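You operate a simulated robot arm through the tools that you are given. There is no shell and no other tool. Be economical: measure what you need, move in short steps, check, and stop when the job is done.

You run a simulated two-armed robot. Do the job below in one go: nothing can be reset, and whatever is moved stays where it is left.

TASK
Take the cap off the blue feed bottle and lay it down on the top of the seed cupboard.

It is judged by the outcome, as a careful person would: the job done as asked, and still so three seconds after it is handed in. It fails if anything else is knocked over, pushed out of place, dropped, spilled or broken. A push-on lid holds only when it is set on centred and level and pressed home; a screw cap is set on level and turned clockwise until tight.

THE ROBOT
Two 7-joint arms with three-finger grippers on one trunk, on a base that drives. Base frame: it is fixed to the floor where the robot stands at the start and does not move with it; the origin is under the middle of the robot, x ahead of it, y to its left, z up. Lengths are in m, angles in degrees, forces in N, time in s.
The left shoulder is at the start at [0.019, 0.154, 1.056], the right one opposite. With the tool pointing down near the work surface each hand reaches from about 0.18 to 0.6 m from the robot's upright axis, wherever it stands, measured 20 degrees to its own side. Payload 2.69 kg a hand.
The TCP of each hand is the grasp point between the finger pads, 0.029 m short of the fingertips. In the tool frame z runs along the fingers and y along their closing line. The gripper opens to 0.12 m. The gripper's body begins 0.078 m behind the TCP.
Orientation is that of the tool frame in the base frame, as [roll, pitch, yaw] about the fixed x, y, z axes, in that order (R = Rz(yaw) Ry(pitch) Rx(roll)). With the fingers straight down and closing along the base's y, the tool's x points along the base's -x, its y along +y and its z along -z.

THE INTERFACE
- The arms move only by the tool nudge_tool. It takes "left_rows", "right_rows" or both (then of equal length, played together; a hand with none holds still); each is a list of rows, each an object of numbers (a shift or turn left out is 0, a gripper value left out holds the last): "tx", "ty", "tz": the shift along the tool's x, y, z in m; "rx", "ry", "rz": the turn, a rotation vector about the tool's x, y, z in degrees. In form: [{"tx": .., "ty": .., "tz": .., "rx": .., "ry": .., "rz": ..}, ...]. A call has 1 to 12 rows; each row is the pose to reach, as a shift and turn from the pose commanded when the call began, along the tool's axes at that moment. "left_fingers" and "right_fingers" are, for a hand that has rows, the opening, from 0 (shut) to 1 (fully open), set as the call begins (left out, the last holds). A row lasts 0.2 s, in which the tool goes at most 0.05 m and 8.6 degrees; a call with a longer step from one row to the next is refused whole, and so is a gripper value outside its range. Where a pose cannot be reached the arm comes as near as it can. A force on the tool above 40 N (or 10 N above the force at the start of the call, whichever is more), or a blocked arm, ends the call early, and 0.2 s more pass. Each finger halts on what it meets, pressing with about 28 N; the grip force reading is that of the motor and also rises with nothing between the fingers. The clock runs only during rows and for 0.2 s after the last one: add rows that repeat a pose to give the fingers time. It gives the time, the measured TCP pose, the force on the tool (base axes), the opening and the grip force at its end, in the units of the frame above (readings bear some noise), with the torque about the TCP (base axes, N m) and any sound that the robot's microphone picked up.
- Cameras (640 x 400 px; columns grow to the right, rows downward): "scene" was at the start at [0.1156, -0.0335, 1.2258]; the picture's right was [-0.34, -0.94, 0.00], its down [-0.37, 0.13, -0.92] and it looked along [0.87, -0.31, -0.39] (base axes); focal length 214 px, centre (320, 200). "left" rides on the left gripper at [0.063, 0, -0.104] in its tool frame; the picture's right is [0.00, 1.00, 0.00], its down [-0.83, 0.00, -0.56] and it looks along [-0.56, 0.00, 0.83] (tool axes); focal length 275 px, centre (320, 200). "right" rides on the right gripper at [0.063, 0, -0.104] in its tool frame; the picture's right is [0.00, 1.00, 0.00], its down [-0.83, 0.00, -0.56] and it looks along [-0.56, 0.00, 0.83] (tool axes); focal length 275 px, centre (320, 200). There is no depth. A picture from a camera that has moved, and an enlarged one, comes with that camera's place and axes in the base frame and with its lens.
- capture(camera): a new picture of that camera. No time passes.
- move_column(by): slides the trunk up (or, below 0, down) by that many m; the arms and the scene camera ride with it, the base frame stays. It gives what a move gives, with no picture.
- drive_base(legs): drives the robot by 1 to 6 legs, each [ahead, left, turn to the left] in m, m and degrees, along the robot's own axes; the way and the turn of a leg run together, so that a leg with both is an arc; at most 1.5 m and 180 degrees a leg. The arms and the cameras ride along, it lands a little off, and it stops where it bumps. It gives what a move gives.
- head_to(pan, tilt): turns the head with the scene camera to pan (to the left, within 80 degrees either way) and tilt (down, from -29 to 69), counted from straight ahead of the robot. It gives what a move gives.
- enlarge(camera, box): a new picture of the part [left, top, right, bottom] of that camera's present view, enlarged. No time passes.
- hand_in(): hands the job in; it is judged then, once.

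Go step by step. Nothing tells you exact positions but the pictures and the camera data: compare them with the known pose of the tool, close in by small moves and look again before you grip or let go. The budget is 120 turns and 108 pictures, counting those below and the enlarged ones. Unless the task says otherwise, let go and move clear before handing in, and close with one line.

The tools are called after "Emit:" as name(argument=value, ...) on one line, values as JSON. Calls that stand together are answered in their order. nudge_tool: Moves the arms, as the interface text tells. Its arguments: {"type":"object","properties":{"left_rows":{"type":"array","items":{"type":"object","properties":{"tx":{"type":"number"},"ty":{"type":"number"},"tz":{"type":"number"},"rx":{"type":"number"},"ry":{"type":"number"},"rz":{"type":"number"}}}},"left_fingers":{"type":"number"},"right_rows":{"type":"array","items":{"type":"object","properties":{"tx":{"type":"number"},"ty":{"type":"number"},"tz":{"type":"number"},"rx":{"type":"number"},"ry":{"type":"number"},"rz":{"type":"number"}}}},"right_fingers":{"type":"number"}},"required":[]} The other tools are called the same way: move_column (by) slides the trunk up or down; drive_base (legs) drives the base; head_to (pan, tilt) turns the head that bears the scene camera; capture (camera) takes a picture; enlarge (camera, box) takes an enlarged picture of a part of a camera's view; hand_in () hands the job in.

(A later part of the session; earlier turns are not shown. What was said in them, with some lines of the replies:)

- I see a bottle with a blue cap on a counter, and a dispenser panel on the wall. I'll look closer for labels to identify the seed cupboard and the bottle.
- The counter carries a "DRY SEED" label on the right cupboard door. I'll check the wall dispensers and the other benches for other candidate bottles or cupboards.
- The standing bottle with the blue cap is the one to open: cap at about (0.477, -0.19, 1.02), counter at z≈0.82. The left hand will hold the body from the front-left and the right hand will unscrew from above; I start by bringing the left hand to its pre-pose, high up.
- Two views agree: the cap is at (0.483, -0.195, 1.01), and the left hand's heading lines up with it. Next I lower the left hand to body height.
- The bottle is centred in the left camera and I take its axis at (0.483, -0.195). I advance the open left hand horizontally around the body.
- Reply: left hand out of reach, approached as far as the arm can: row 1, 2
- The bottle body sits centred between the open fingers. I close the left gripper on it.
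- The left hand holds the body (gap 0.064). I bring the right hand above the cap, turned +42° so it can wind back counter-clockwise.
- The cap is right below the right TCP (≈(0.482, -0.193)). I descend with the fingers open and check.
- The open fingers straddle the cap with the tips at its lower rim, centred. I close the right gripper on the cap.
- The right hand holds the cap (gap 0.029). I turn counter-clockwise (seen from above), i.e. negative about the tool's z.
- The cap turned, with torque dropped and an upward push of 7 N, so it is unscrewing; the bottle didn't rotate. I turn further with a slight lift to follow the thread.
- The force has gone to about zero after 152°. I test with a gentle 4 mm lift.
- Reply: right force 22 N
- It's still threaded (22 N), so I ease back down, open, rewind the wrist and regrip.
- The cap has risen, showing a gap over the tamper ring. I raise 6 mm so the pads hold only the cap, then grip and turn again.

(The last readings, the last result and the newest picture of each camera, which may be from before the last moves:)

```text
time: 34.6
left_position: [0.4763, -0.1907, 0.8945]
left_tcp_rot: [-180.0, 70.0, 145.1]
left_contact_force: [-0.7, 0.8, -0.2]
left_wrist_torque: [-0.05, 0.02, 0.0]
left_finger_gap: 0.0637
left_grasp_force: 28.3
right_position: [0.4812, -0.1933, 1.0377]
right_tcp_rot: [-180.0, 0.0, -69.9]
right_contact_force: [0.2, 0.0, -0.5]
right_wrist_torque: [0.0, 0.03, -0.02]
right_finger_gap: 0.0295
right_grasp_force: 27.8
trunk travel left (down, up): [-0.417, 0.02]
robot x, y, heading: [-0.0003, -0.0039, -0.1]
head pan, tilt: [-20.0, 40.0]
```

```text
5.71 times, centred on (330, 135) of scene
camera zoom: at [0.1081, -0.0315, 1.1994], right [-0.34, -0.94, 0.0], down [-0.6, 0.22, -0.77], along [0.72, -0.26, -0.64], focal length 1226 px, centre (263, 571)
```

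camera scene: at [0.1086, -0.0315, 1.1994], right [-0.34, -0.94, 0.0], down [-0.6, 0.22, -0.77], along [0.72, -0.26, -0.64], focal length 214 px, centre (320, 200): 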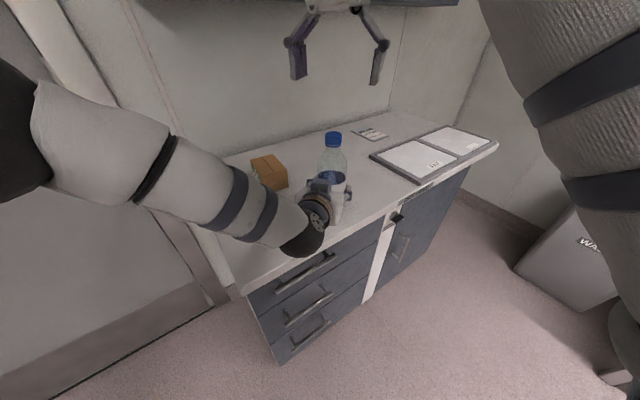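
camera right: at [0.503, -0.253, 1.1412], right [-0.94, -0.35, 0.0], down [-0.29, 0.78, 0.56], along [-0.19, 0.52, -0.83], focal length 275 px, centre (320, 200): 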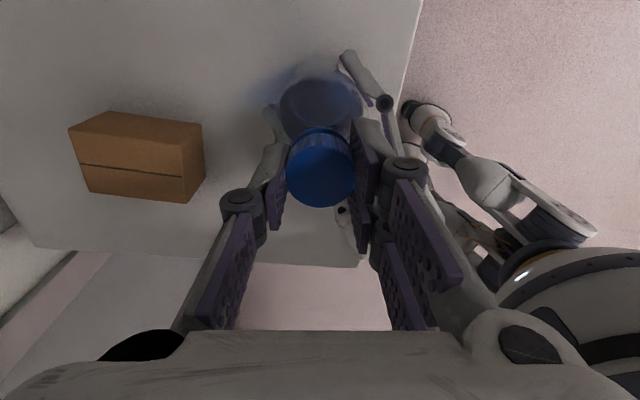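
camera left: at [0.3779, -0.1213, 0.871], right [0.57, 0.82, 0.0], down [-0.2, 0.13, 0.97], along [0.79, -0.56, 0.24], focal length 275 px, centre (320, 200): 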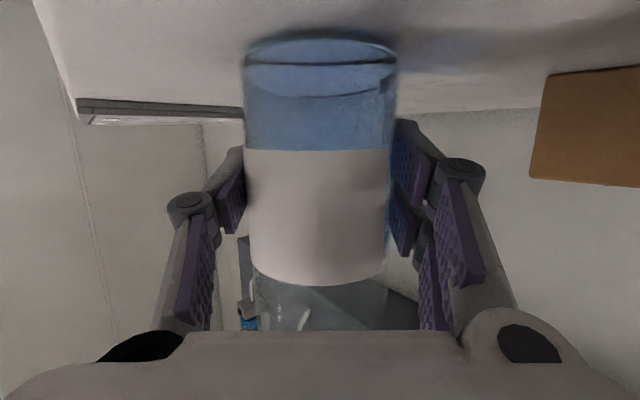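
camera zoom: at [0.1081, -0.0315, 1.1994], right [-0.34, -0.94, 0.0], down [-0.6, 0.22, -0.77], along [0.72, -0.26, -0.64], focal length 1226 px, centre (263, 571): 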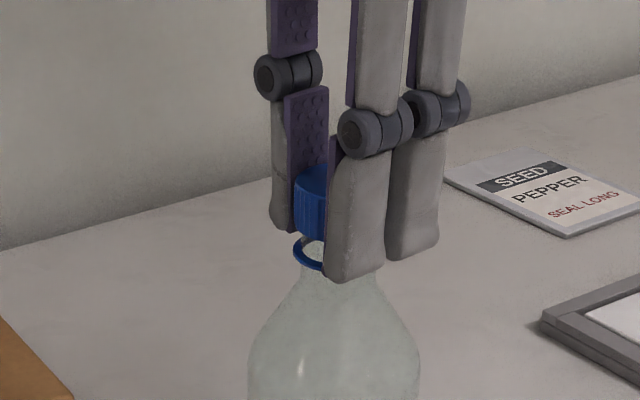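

Forces are nearly zero after about 300° of turning. I test-lift again.

Emit:
nudge_tool(right_rows=[{"tz": -0.001}, {"tz": -0.002}, {"tz": -0.003}, {"tz": -0.004}, {"tz": -0.005}], right_fingers=0)

Emit:
enlarge(camera="scene", box=[280, 100, 380, 170])

```text
time: 35.8
left_position: [0.4758, -0.1905, 0.8949]
left_tcp_rot: [180.0, 70.1, 145.1]
left_contact_force: [2.1, -1.0, -0.2]
left_wrist_torque: [0.24, 0.18, -0.01]
left_finger_gap: 0.0641
left_grasp_force: 28.4
right_position: [0.481, -0.1939, 1.0422]
right_tcp_rot: [180.0, 0.1, -69.9]
right_contact_force: [-1.7, 1.9, -1.7]
right_wrist_torque: [0.02, 0.02, -0.03]
right_finger_gap: 0.0296
right_grasp_force: 28.1
trunk travel left (down, up): [-0.417, 0.02]
robot x, y, heading: [0.0036, -0.0009, 0.2]
head pan, tilt: [-20.0, 40.0]
```

```text
5.71 times, centred on (330, 135) of scene
camera zoom: at [0.1084, -0.0316, 1.1993], right [-0.34, -0.94, 0.0], down [-0.6, 0.22, -0.77], along [0.72, -0.26, -0.64], focal length 1226 px, centre (263, 571)
```

zoom: 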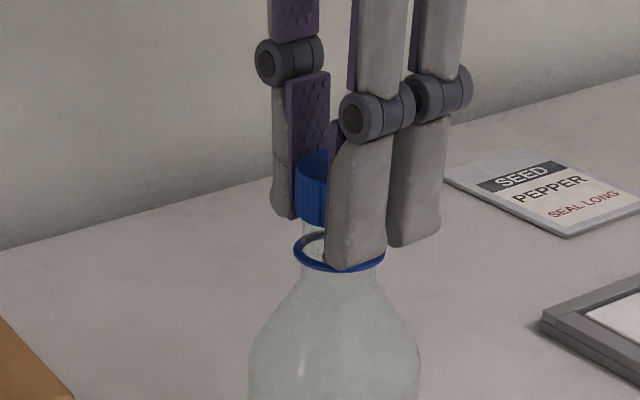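

The cap comes up freely. I lift it well clear and look.

Emit:
nudge_tool(right_rows=[{"tz": -0.008}, {"tz": -0.018}, {"tz": -0.035}, {"tz": -0.06}, {"tz": -0.085}], right_fingers=0)

Emit:
nudge_tool(right_rows=[{"rz": 8}, {"rz": 16}, {"rz": 24}, {"rz": 32}, {"rz": 40}, {"rz": 48}, {"rz": 56}, {"rz": 64}, {"rz": 72}, {"rz": 80}, {"rz": 88}, {"rz": 96}], right_fingers=0)

Emit:
head_to(pan=-40, tilt=40)

Emit:
capture(camera="right")

Emit:
capture(camera="scene")

```text
time: 37.0
left_position: [0.4759, -0.1886, 0.8941]
left_tcp_rot: [180.0, 70.1, 145.1]
left_contact_force: [-0.2, 0.6, -0.3]
left_wrist_torque: [0.0, 0.02, 0.0]
left_finger_gap: 0.0641
left_grasp_force: 28.4
right_position: [0.4828, -0.1937, 1.1269]
right_tcp_rot: [179.9, 0.0, -70.0]
right_contact_force: [0.4, -0.2, 0.2]
right_wrist_torque: [0.0, 0.03, 0.0]
right_finger_gap: 0.0298
right_grasp_force: 28.1
trunk travel left (down, up): [-0.417, 0.02]
robot x, y, heading: [-0.0026, -0.0011, -0.0]
head pan, tilt: [-20.0, 40.0]
```

```text
time: 39.6
left_position: [0.4759, -0.1906, 0.8946]
left_tcp_rot: [180.0, 70.0, 145.1]
left_contact_force: [0.3, 0.0, 0.3]
left_wrist_torque: [0.02, -0.01, -0.01]
left_finger_gap: 0.064
left_grasp_force: 28.5
right_position: [0.4816, -0.1939, 1.1284]
right_tcp_rot: [-179.9, 0.0, -166.3]
right_contact_force: [0.0, 0.2, -0.1]
right_wrist_torque: [0.02, -0.03, 0.06]
right_finger_gap: 0.0294
right_grasp_force: 28.1
trunk travel left (down, up): [-0.417, 0.02]
robot x, y, heading: [-0.0015, 0.0003, -0.0]
head pan, tilt: [-20.0, 40.0]
```

```text
time: 40.5
left_position: [0.4761, -0.1905, 0.8943]
left_tcp_rot: [179.9, 70.2, 145.0]
left_contact_force: [0.3, 0.3, -0.5]
left_wrist_torque: [-0.01, -0.01, 0.03]
left_finger_gap: 0.064
left_grasp_force: 28.0
right_position: [0.4824, -0.1938, 1.128]
right_tcp_rot: [180.0, 0.1, -166.0]
right_contact_force: [1.0, 0.3, 0.3]
right_wrist_torque: [0.02, -0.05, 0.01]
right_finger_gap: 0.0295
right_grasp_force: 28.1
trunk travel left (down, up): [-0.417, 0.02]
robot x, y, heading: [-0.0049, -0.0004, -0.2]
head pan, tilt: [-40.0, 40.0]
```

```text
69 pictures are left
camera right: at [0.4207, -0.2097, 1.2313], right [-0.25, 0.97, 0.0], down [0.81, 0.21, 0.56], along [0.54, 0.14, -0.83], focal length 275 px, centre (320, 200)
```

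right: 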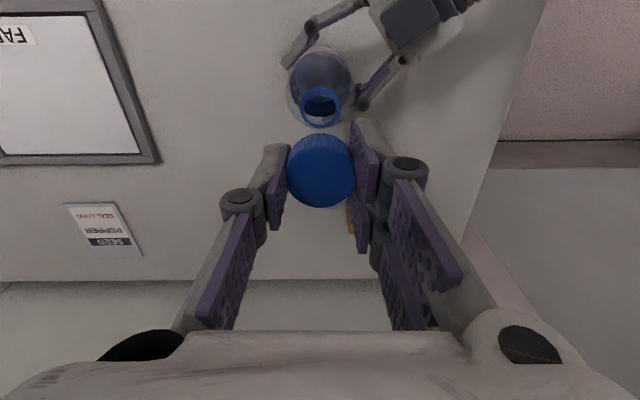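

```text
68 pictures are left
camera scene: at [0.0936, -0.0571, 1.1993], right [-0.64, -0.77, 0.0], down [-0.49, 0.41, -0.77], along [0.59, -0.49, -0.64], focal length 214 px, centre (320, 200)
```

scene: 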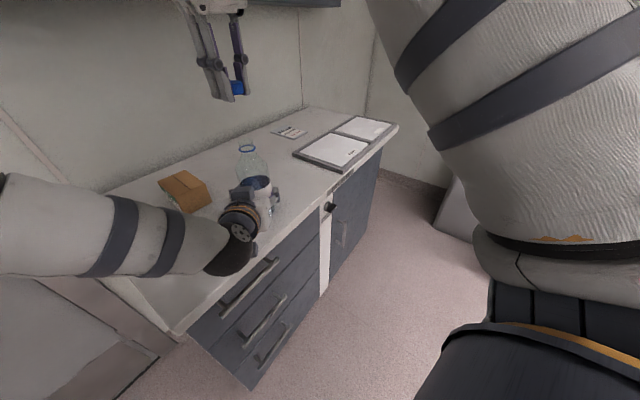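

The cap is off and held; the bottle stands open and undisturbed. Now I release the bottle with the left hand and back it out along its path.

Emit:
nudge_tool(left_rows=[{"tz": 0}, {"tz": 0}, {"tz": 0}], left_fingers=1)

Emit:
nudge_tool(left_rows=[{"tx": 0.0053, "tz": -0.0145}, {"tx": 0.0106, "tz": -0.029}, {"tx": 0.021, "tz": -0.058}, {"tx": 0.032, "tz": -0.088}, {"tx": 0.042, "tz": -0.117}, {"tx": 0.053, "tz": -0.146}], left_fingers=1)

Emit:
capture(camera="left")

Emit:
capture(camera="right")

Emit:
capture(camera="scene")

```text
time: 41.3
left_position: [0.4755, -0.1911, 0.895]
left_tcp_rot: [-180.0, 70.1, 145.0]
left_contact_force: [0.0, 0.1, 0.7]
left_wrist_torque: [0.03, 0.0, 0.01]
left_finger_gap: 0.1203
left_grasp_force: 0.0
right_position: [0.4821, -0.1939, 1.1276]
right_tcp_rot: [179.9, 0.0, -166.0]
right_contact_force: [-0.6, 0.4, -0.6]
right_wrist_torque: [-0.01, 0.02, 0.02]
right_finger_gap: 0.0293
right_grasp_force: 28.1
trunk travel left (down, up): [-0.417, 0.02]
robot x, y, heading: [0.0015, 0.0032, -0.1]
head pan, tilt: [-40.0, 40.0]
```

```text
time: 42.7
left_position: [0.35, -0.1014, 0.8947]
left_tcp_rot: [180.0, 70.1, 145.1]
left_contact_force: [0.1, 0.7, -0.1]
left_wrist_torque: [0.01, -0.01, -0.02]
left_finger_gap: 0.1202
left_grasp_force: 0.1
right_position: [0.4811, -0.1941, 1.1286]
right_tcp_rot: [-179.9, 0.0, -166.0]
right_contact_force: [-0.6, -0.1, 0.4]
right_wrist_torque: [0.02, 0.01, 0.01]
right_finger_gap: 0.0293
right_grasp_force: 28.1
trunk travel left (down, up): [-0.417, 0.02]
robot x, y, heading: [0.0026, -0.0, -0.0]
head pan, tilt: [-40.0, 40.0]
```

```text
67 pictures are left
camera left: at [0.2521, -0.0318, 0.8714], right [0.57, 0.82, 0.0], down [-0.2, 0.14, 0.97], along [0.79, -0.56, 0.24], focal length 275 px, centre (320, 200)
```

left: 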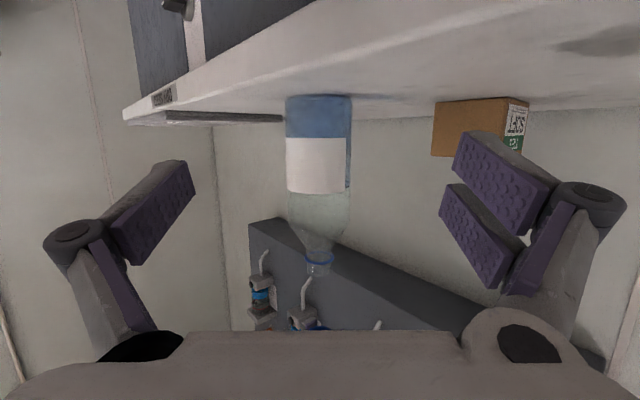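

```text
66 pictures are left
camera right: at [0.4202, -0.2094, 1.2315], right [-0.25, 0.97, 0.0], down [0.81, 0.2, 0.56], along [0.54, 0.14, -0.83], focal length 275 px, centre (320, 200)
```

right: 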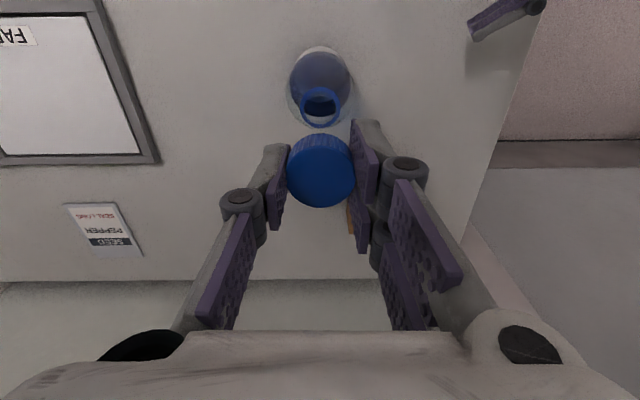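

```text
65 pictures are left
camera scene: at [0.0931, -0.057, 1.1994], right [-0.64, -0.77, 0.0], down [-0.49, 0.41, -0.77], along [0.59, -0.49, -0.64], focal length 214 px, centre (320, 200)
```

scene: 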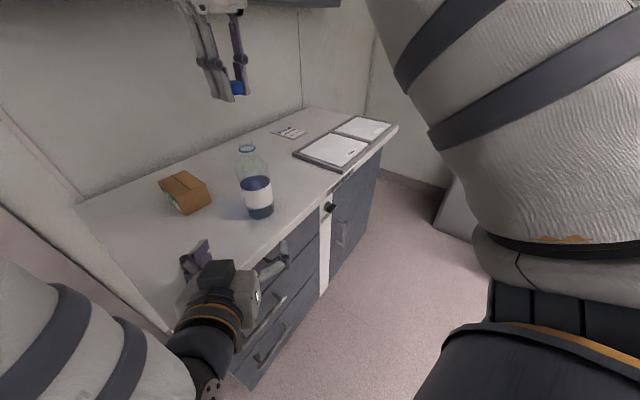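

The bottle stands clear. Counter axes: inward (0.94, 0.33), rightward (0.33, -0.94); the spot above the DRY SEED door, behind the tray and left of the seed packet, is about (0.75, -0.43), which is out of reach, so I must drive. First I return the left hand to its safe start pose.

Emit:
nudge_tool(left_rows=[{"tx": -0.038, "tz": -0.014}, {"tx": -0.076, "tz": -0.028}, {"tx": -0.114, "tz": -0.042}, {"tx": -0.152, "tz": -0.056}, {"tx": -0.19, "tz": -0.07}, {"tx": -0.226, "tz": -0.082}])

Emit:
nudge_tool(left_rows=[{"ry": 7}, {"ry": 14}, {"ry": 21}, {"ry": 28}, {"ry": 35}, {"ry": 42}, {"ry": 49}, {"ry": 56}, {"ry": 63}, {"ry": 70}])

Emit:
nudge_tool(left_rows=[{"tx": 0.025, "ty": 0.012, "rz": -7}, {"tx": 0.05, "ty": 0.024, "rz": -14}, {"tx": 0.075, "ty": 0.036, "rz": -21}, {"tx": 0.1, "ty": 0.048, "rz": -28}, {"tx": 0.125, "ty": 0.06, "rz": -35}])

Emit:
head_to(pan=0, tilt=69)

Emit:
capture(camera="scene")

```text
time: 44.1
left_position: [0.3482, -0.1013, 1.1352]
left_tcp_rot: [180.0, 70.2, 145.0]
left_contact_force: [0.3, -0.1, 0.0]
left_wrist_torque: [-0.01, 0.02, 0.0]
left_finger_gap: 0.1201
left_grasp_force: 0.0
right_position: [0.4818, -0.1932, 1.1279]
right_tcp_rot: [-180.0, 0.1, -166.0]
right_contact_force: [-0.4, 0.4, -0.5]
right_wrist_torque: [-0.03, -0.01, -0.04]
right_finger_gap: 0.0294
right_grasp_force: 27.7
trunk travel left (down, up): [-0.417, 0.02]
robot x, y, heading: [-0.0031, -0.0001, -0.2]
head pan, tilt: [-40.0, 40.0]
```

```text
time: 46.3
left_position: [0.3503, -0.1018, 1.1334]
left_tcp_rot: [-180.0, 0.0, 145.0]
left_contact_force: [-0.5, 0.2, -1.5]
left_wrist_torque: [0.0, 0.01, -0.03]
left_finger_gap: 0.1202
left_grasp_force: 0.0
right_position: [0.4828, -0.1942, 1.1278]
right_tcp_rot: [180.0, 0.0, -166.0]
right_contact_force: [-0.3, 0.2, 0.3]
right_wrist_torque: [0.02, -0.02, -0.01]
right_finger_gap: 0.0291
right_grasp_force: 28.2
trunk travel left (down, up): [-0.417, 0.02]
robot x, y, heading: [-0.0018, 0.0005, -0.2]
head pan, tilt: [-40.0, 40.0]
```

```text
time: 47.5
left_position: [0.2823, 0.0218, 1.137]
left_tcp_rot: [-179.9, 0.1, -179.9]
left_contact_force: [1.5, -0.5, 1.0]
left_wrist_torque: [-0.02, 0.03, 0.02]
left_finger_gap: 0.1202
left_grasp_force: 0.0
right_position: [0.482, -0.1931, 1.1281]
right_tcp_rot: [180.0, 0.0, -166.0]
right_contact_force: [-1.2, 0.7, -0.5]
right_wrist_torque: [-0.02, 0.02, 0.01]
right_finger_gap: 0.0293
right_grasp_force: 28.0
trunk travel left (down, up): [-0.417, 0.02]
robot x, y, heading: [0.0036, -0.0001, 0.1]
head pan, tilt: [-40.0, 40.0]
```

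```text
time: 48.5
left_position: [0.2872, 0.023, 1.1346]
left_tcp_rot: [179.7, 0.3, -179.7]
left_contact_force: [46.3, 47.0, -41.9]
left_wrist_torque: [-4.69, 2.83, -3.04]
left_finger_gap: 0.12
left_grasp_force: 0.0
right_position: [0.4824, -0.1937, 1.1267]
right_tcp_rot: [180.0, -0.1, -166.0]
right_contact_force: [0.7, -0.9, 1.0]
right_wrist_torque: [-0.01, 0.03, 0.03]
right_finger_gap: 0.0293
right_grasp_force: 28.0
trunk travel left (down, up): [-0.417, 0.02]
robot x, y, heading: [0.0015, 0.0025, -0.0]
head pan, tilt: [0.0, 68.8]
```

```text
64 pictures are left
camera scene: at [0.0895, -0.0272, 1.1715], right [-0.38, -0.93, 0.0], down [-0.81, 0.33, -0.49], along [0.45, -0.18, -0.87], focal length 214 px, centre (320, 200)
```

scene: 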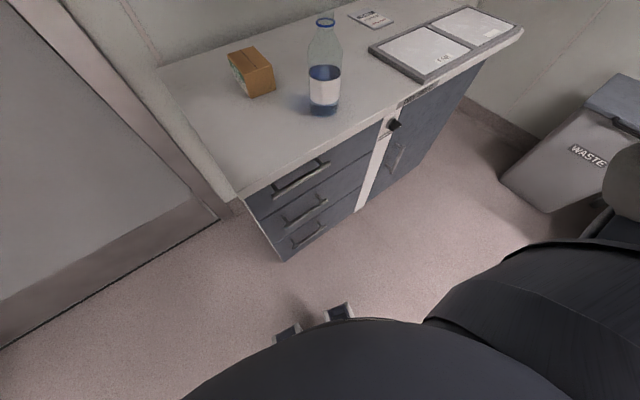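

Tilting the head pressed against the left arm (46 N there), so I turn it back up at once. The floor ahead between base and cabinet is clear.

Emit:
head_to(pan=-35, tilt=40)

Emit:
capture(camera="right")

```text
time: 49.5
left_position: [0.2818, 0.019, 1.1355]
left_tcp_rot: [179.9, 0.1, 179.9]
left_contact_force: [-1.1, 0.2, -0.5]
left_wrist_torque: [-0.02, 0.0, -0.01]
left_finger_gap: 0.12
left_grasp_force: 0.0
right_position: [0.4805, -0.1933, 1.1287]
right_tcp_rot: [-179.9, 0.0, -166.0]
right_contact_force: [-0.4, 0.0, 0.5]
right_wrist_torque: [-0.02, 0.0, 0.0]
right_finger_gap: 0.0292
right_grasp_force: 28.3
trunk travel left (down, up): [-0.417, 0.02]
robot x, y, heading: [0.0003, -0.0024, 0.1]
head pan, tilt: [-35.0, 40.0]
```

```text
63 pictures are left
camera right: at [0.4205, -0.2097, 1.2314], right [-0.25, 0.97, 0.0], down [0.81, 0.2, 0.56], along [0.54, 0.14, -0.83], focal length 275 px, centre (320, 200)
```

right: 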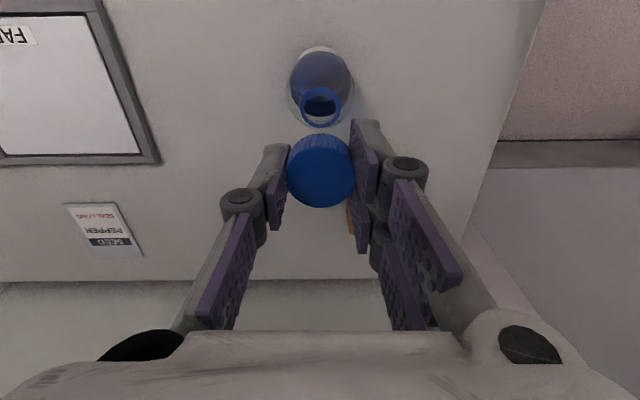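

All clear again. The base has good clearance to the cabinet, so I square up to the counter (turn +19.4°) and slide right.

Emit:
drive_base(legs=[[0, 0, 19.4], [0, -0.46, 0], [0.05, 0, 0]])

Emit:
capture(camera="right")

Emit:
capture(camera="scene")

```text
time: 55.2
left_position: [0.4637, -0.2981, 1.1365]
left_tcp_rot: [-179.9, 0.2, -159.5]
left_contact_force: [0.4, 0.5, -1.1]
left_wrist_torque: [0.0, 0.06, 0.01]
left_finger_gap: 0.1202
left_grasp_force: 0.0
right_position: [0.7258, -0.4293, 1.1274]
right_tcp_rot: [180.0, 0.0, -145.6]
right_contact_force: [0.7, 0.3, -0.8]
right_wrist_torque: [-0.02, 0.03, 0.03]
right_finger_gap: 0.0293
right_grasp_force: 28.1
trunk travel left (down, up): [-0.417, 0.02]
robot x, y, heading: [0.2061, -0.4175, 20.5]
head pan, tilt: [-35.0, 40.0]
```

```text
62 pictures are left
camera right: at [0.6732, -0.4655, 1.231], right [-0.57, 0.82, 0.0], down [0.68, 0.47, 0.56], along [0.46, 0.32, -0.83], focal length 275 px, centre (320, 200)
```

right: 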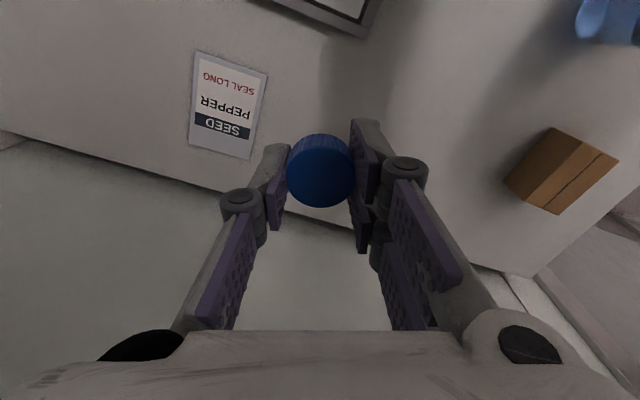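

```text
61 pictures are left
camera scene: at [0.315, -0.4301, 1.1993], right [-0.25, -0.97, 0.0], down [-0.62, 0.16, -0.77], along [0.74, -0.19, -0.64], focal length 214 px, centre (320, 200)
```

scene: 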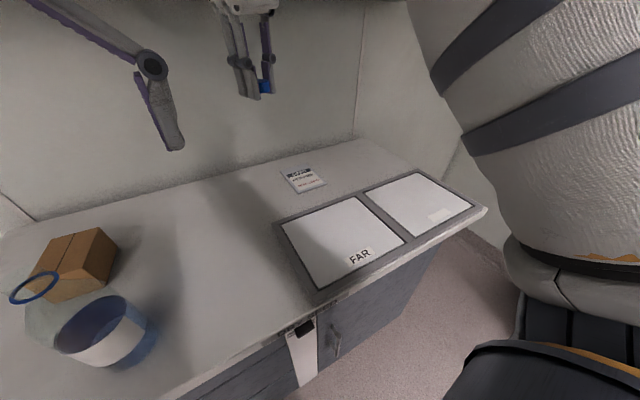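

I'm now almost above the target: TCP at (0.726, -0.429), 3–4 cm behind the tray and left of the packet, over the DRY SEED door. I zoom in to see how the cap sits relative to the fingertips.

Emit:
enlarge(camera="scene", box=[215, 40, 315, 110])

Emit:
capture(camera="left")

```text
5.71 times, centred on (265, 75) of scene
camera zoom: at [0.315, -0.4301, 1.1993], right [-0.25, -0.97, 0.0], down [-0.62, 0.16, -0.77], along [0.74, -0.19, -0.64], focal length 1226 px, centre (634, 914)
```

zoom: 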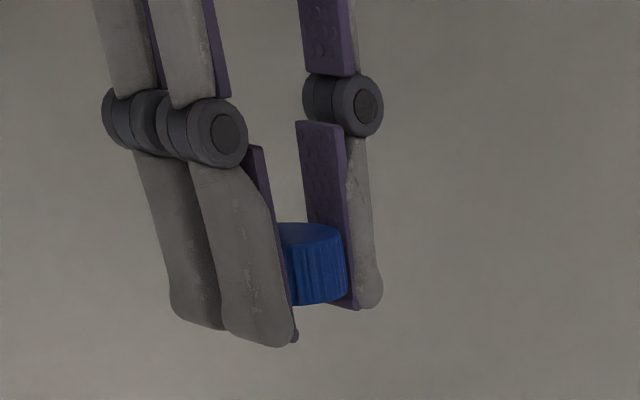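

```text
59 pictures are left
camera left: at [0.4041, -0.3197, 1.2402], right [-0.35, 0.94, 0.0], down [0.78, 0.29, 0.56], along [0.52, 0.19, -0.83], focal length 275 px, centre (320, 200)
```

left: 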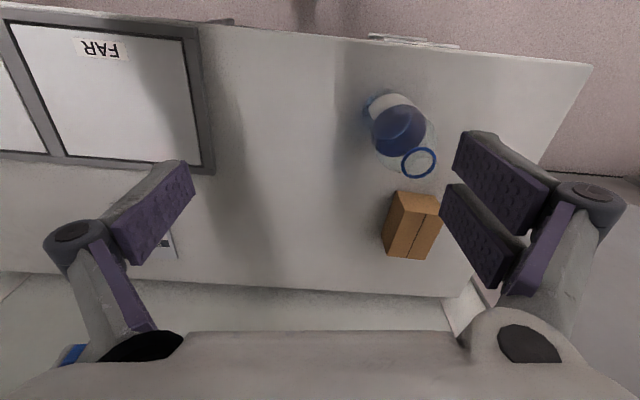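

The cap's rim is only about 5 mm above the fingertips. I shift 2 cm inward and descend to near the counter.

Emit:
nudge_tool(right_rows=[{"tx": -0.01, "ty": -0.003, "tz": 0.04}, {"tx": -0.019, "ty": -0.005, "tz": 0.08}, {"tx": -0.019, "ty": -0.005, "tz": 0.12}, {"tx": -0.019, "ty": -0.005, "tz": 0.16}, {"tx": -0.019, "ty": -0.005, "tz": 0.195}, {"tx": -0.019, "ty": -0.005, "tz": 0.22}], right_fingers=0)

Emit:
capture(camera="right")

Emit:
capture(camera="scene")

```text
time: 56.6
left_position: [0.4626, -0.2979, 1.1357]
left_tcp_rot: [-179.8, 0.1, -159.6]
left_contact_force: [-0.6, -0.5, -0.1]
left_wrist_torque: [0.03, 0.0, 0.02]
left_finger_gap: 0.1199
left_grasp_force: 0.1
right_position: [0.7425, -0.4229, 0.9059]
right_tcp_rot: [180.0, 0.0, -145.6]
right_contact_force: [0.3, 1.2, -0.5]
right_wrist_torque: [-0.01, 0.03, 0.0]
right_finger_gap: 0.0295
right_grasp_force: 28.1
trunk travel left (down, up): [-0.417, 0.02]
robot x, y, heading: [0.2054, -0.4176, 20.2]
head pan, tilt: [-35.0, 40.0]
```

```text
58 pictures are left
camera right: at [0.691, -0.4594, 1.0102], right [-0.57, 0.82, 0.0], down [0.68, 0.47, 0.56], along [0.46, 0.32, -0.83], focal length 275 px, centre (320, 200)
```

right: 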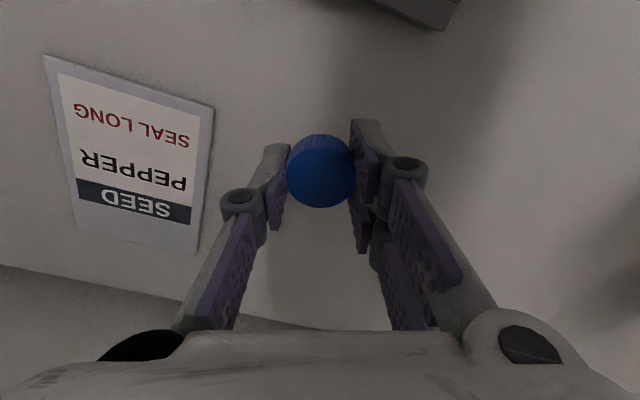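

```text
57 pictures are left
camera scene: at [0.3143, -0.4303, 1.1993], right [-0.25, -0.97, 0.0], down [-0.62, 0.16, -0.77], along [0.74, -0.19, -0.64], focal length 214 px, centre (320, 200)
```

scene: 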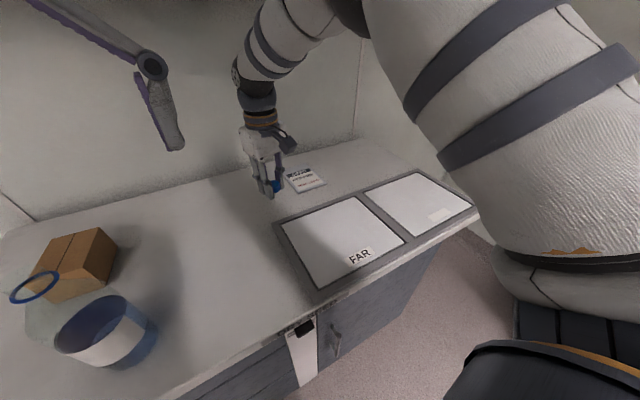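

Clear of tray and packet. I creep down in small steps watching the force.

Emit:
nudge_tool(right_rows=[{"tz": 0.01}, {"tz": 0.02}, {"tz": 0.026}, {"tz": 0.03}], right_fingers=0)

Emit:
enlarge(camera="scene", box=[220, 150, 330, 220])

```text
time: 57.6
left_position: [0.4638, -0.2994, 1.1354]
left_tcp_rot: [-179.9, 0.1, -159.5]
left_contact_force: [-0.9, -0.4, -0.4]
left_wrist_torque: [-0.01, -0.01, 0.02]
left_finger_gap: 0.1199
left_grasp_force: 0.0
right_position: [0.7433, -0.4232, 0.8781]
right_tcp_rot: [-180.0, 0.0, -145.5]
right_contact_force: [-1.0, 0.1, 0.6]
right_wrist_torque: [0.0, 0.01, 0.03]
right_finger_gap: 0.0291
right_grasp_force: 28.3
trunk travel left (down, up): [-0.417, 0.02]
robot x, y, heading: [0.206, -0.418, 20.5]
head pan, tilt: [-35.0, 40.0]
```

```text
5.71 times, centred on (275, 185) of scene
camera zoom: at [0.3141, -0.4304, 1.1994], right [-0.25, -0.97, 0.0], down [-0.62, 0.16, -0.77], along [0.74, -0.19, -0.64], focal length 1226 px, centre (577, 286)
```

zoom: 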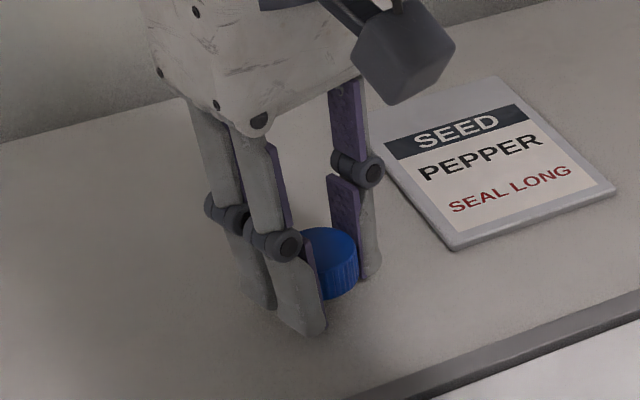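

No contact yet. I creep on in 1 mm steps.

Emit:
nudge_tool(right_rows=[{"tz": 0.001}, {"tz": 0.002}, {"tz": 0.003}, {"tz": 0.004}, {"tz": 0.005}, {"tz": 0.006}, {"tz": 0.007}, {"tz": 0.008}, {"tz": 0.009}, {"tz": 0.01}], right_fingers=0)

```text
time: 59.8
left_position: [0.4629, -0.298, 1.1364]
left_tcp_rot: [-179.9, 0.1, -159.6]
left_contact_force: [0.5, -0.2, 0.6]
left_wrist_torque: [-0.01, 0.04, 0.0]
left_finger_gap: 0.1199
left_grasp_force: 0.0
right_position: [0.7423, -0.4235, 0.8695]
right_tcp_rot: [180.0, 0.1, -145.6]
right_contact_force: [-1.1, 0.6, 3.5]
right_wrist_torque: [0.03, 0.09, -0.01]
right_finger_gap: 0.0293
right_grasp_force: 27.8
trunk travel left (down, up): [-0.417, 0.02]
robot x, y, heading: [0.2082, -0.4138, 20.2]
head pan, tilt: [-35.0, 40.0]
```

Contact (3.5 N): fingertips touch the counter at z≈0.84, with the cap just above it. I check before releasing.

Emit:
enlarge(camera="scene", box=[220, 150, 330, 220])

```text
5.71 times, centred on (275, 185) of scene
camera zoom: at [0.3137, -0.4303, 1.1995], right [-0.25, -0.97, 0.0], down [-0.62, 0.16, -0.77], along [0.74, -0.19, -0.64], focal length 1226 px, centre (577, 286)
```

zoom: 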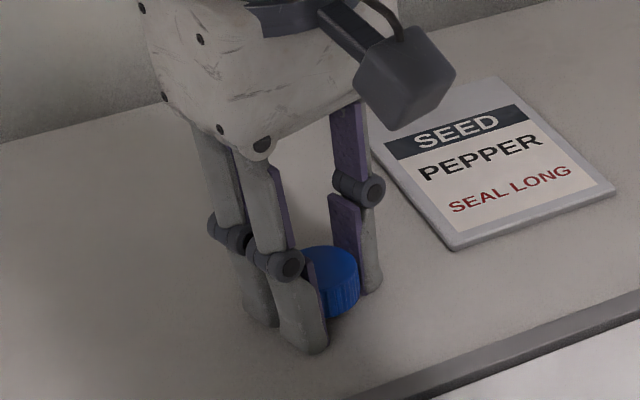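

The cap is a few millimetres over bare counter with nothing near it, so I open the fingers partway to set it down.

Emit:
nudge_tool(right_rows=[{"tz": 0}, {"tz": 0}, {"tz": 0}], right_fingers=0.45)

Emit:
enlarge(camera="scene", box=[220, 150, 330, 220])

Emit:
capture(camera="right")

```text
time: 60.6
left_position: [0.4631, -0.2984, 1.1366]
left_tcp_rot: [-179.9, 0.1, -159.5]
left_contact_force: [0.4, -0.2, -0.3]
left_wrist_torque: [0.0, 0.01, 0.01]
left_finger_gap: 0.12
left_grasp_force: 0.0
right_position: [0.742, -0.4227, 0.868]
right_tcp_rot: [-180.0, 0.0, -145.6]
right_contact_force: [0.7, 0.0, 0.1]
right_wrist_torque: [-0.02, 0.01, -0.01]
right_finger_gap: 0.0541
right_grasp_force: 0.0
trunk travel left (down, up): [-0.417, 0.02]
robot x, y, heading: [0.2039, -0.4157, 20.1]
head pan, tilt: [-35.0, 40.0]
```

```text
5.71 times, centred on (275, 185) of scene
camera zoom: at [0.314, -0.4304, 1.1993], right [-0.25, -0.97, 0.0], down [-0.62, 0.16, -0.77], along [0.74, -0.19, -0.64], focal length 1226 px, centre (577, 286)
```

zoom: 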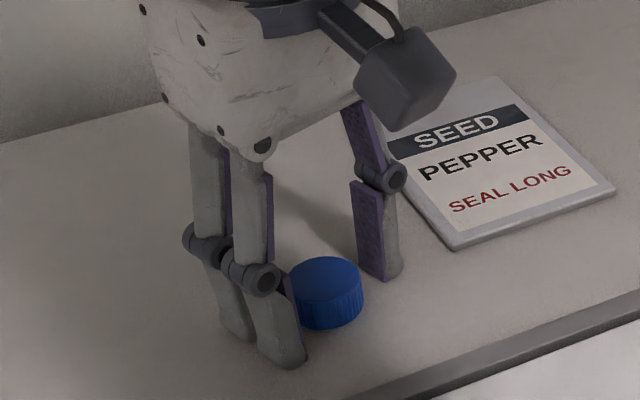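

```text
53 pictures are left
camera right: at [0.69, -0.4594, 0.9713], right [-0.57, 0.82, 0.0], down [0.68, 0.47, 0.56], along [0.46, 0.32, -0.83], focal length 275 px, centre (320, 200)
```

right: 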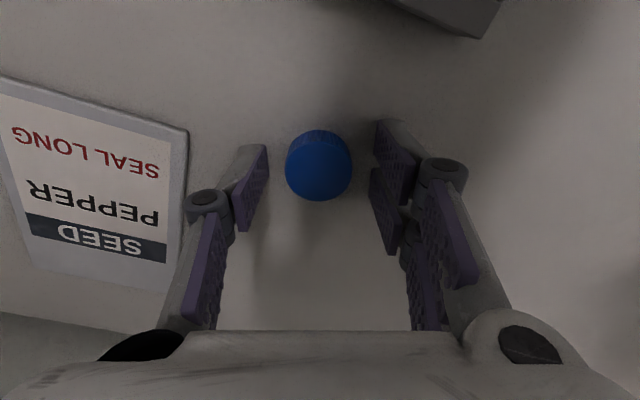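

The cap rests flat on the counter, free of both fingers. I lift straight up and check everything.

Emit:
nudge_tool(right_rows=[{"tz": -0.01}, {"tz": -0.03}, {"tz": -0.07}, {"tz": -0.11}, {"tz": -0.15}, {"tz": -0.19}, {"tz": -0.23}], right_fingers=0.45)

Emit:
capture(camera="scene")

Emit:
capture(camera="right")

Emit:
capture(camera="left")

```text
time: 62.2
left_position: [0.4629, -0.2979, 1.1358]
left_tcp_rot: [-179.8, 0.0, -159.5]
left_contact_force: [-0.2, -0.2, 0.2]
left_wrist_torque: [0.01, 0.0, -0.02]
left_finger_gap: 0.1201
left_grasp_force: 0.0
right_position: [0.7418, -0.4245, 1.097]
right_tcp_rot: [180.0, 0.0, -145.6]
right_contact_force: [1.0, -0.1, -0.2]
right_wrist_torque: [0.01, -0.02, 0.0]
right_finger_gap: 0.0542
right_grasp_force: 0.0
trunk travel left (down, up): [-0.417, 0.02]
robot x, y, heading: [0.2023, -0.4142, 20.4]
head pan, tilt: [-35.0, 40.0]
```

```text
52 pictures are left
camera scene: at [0.314, -0.4303, 1.1994], right [-0.25, -0.97, 0.0], down [-0.62, 0.16, -0.77], along [0.74, -0.19, -0.64], focal length 214 px, centre (320, 200)
```

scene: 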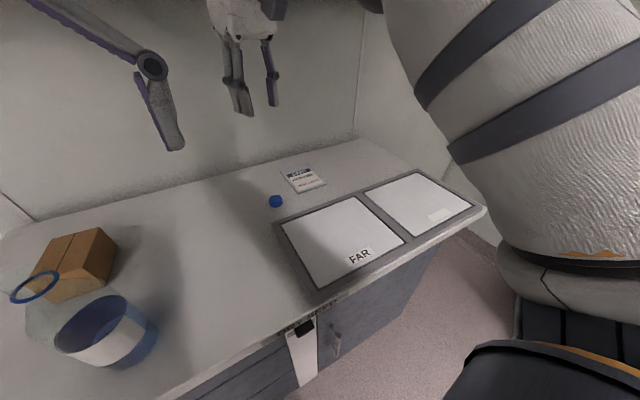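

```text
51 pictures are left
camera right: at [0.6901, -0.4603, 1.2017], right [-0.57, 0.82, 0.0], down [0.68, 0.47, 0.56], along [0.46, 0.32, -0.83], focal length 275 px, centre (320, 200)
```

right: 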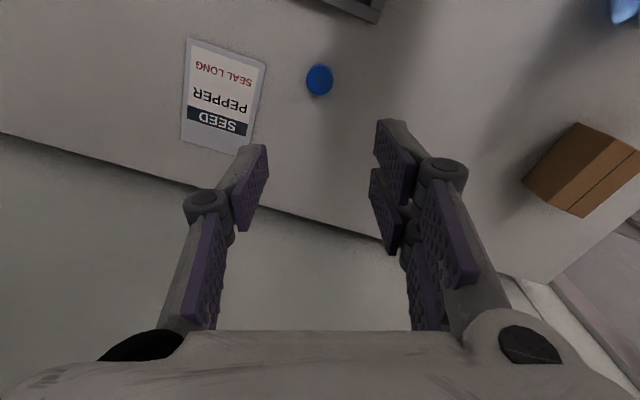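

```text
50 pictures are left
camera left: at [0.4031, -0.3199, 1.2403], right [-0.35, 0.94, 0.0], down [0.78, 0.29, 0.56], along [0.52, 0.19, -0.83], focal length 275 px, centre (320, 200)
```

left: 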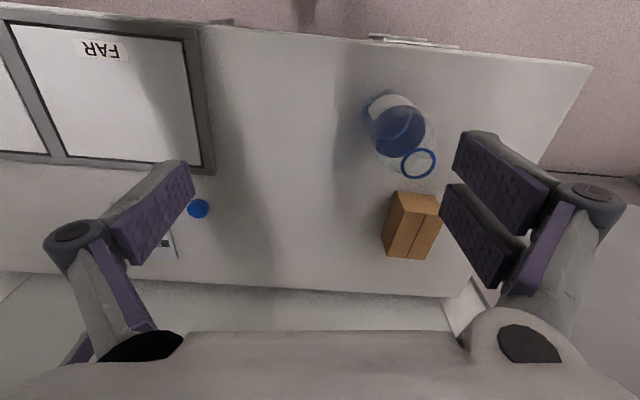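

The cap lies flat on the counter top above the DRY SEED door, the bottle stands open and upright, and both hands are clear, so I hand in.

Emit:
hand_in()

```text
The job is handed in.
```

I unscrewed the cap from the blue feed bottle and laid it flat on top of the seed cupboard, above the DRY SEED door; the open bottle is still upright, and nothing else was moved.
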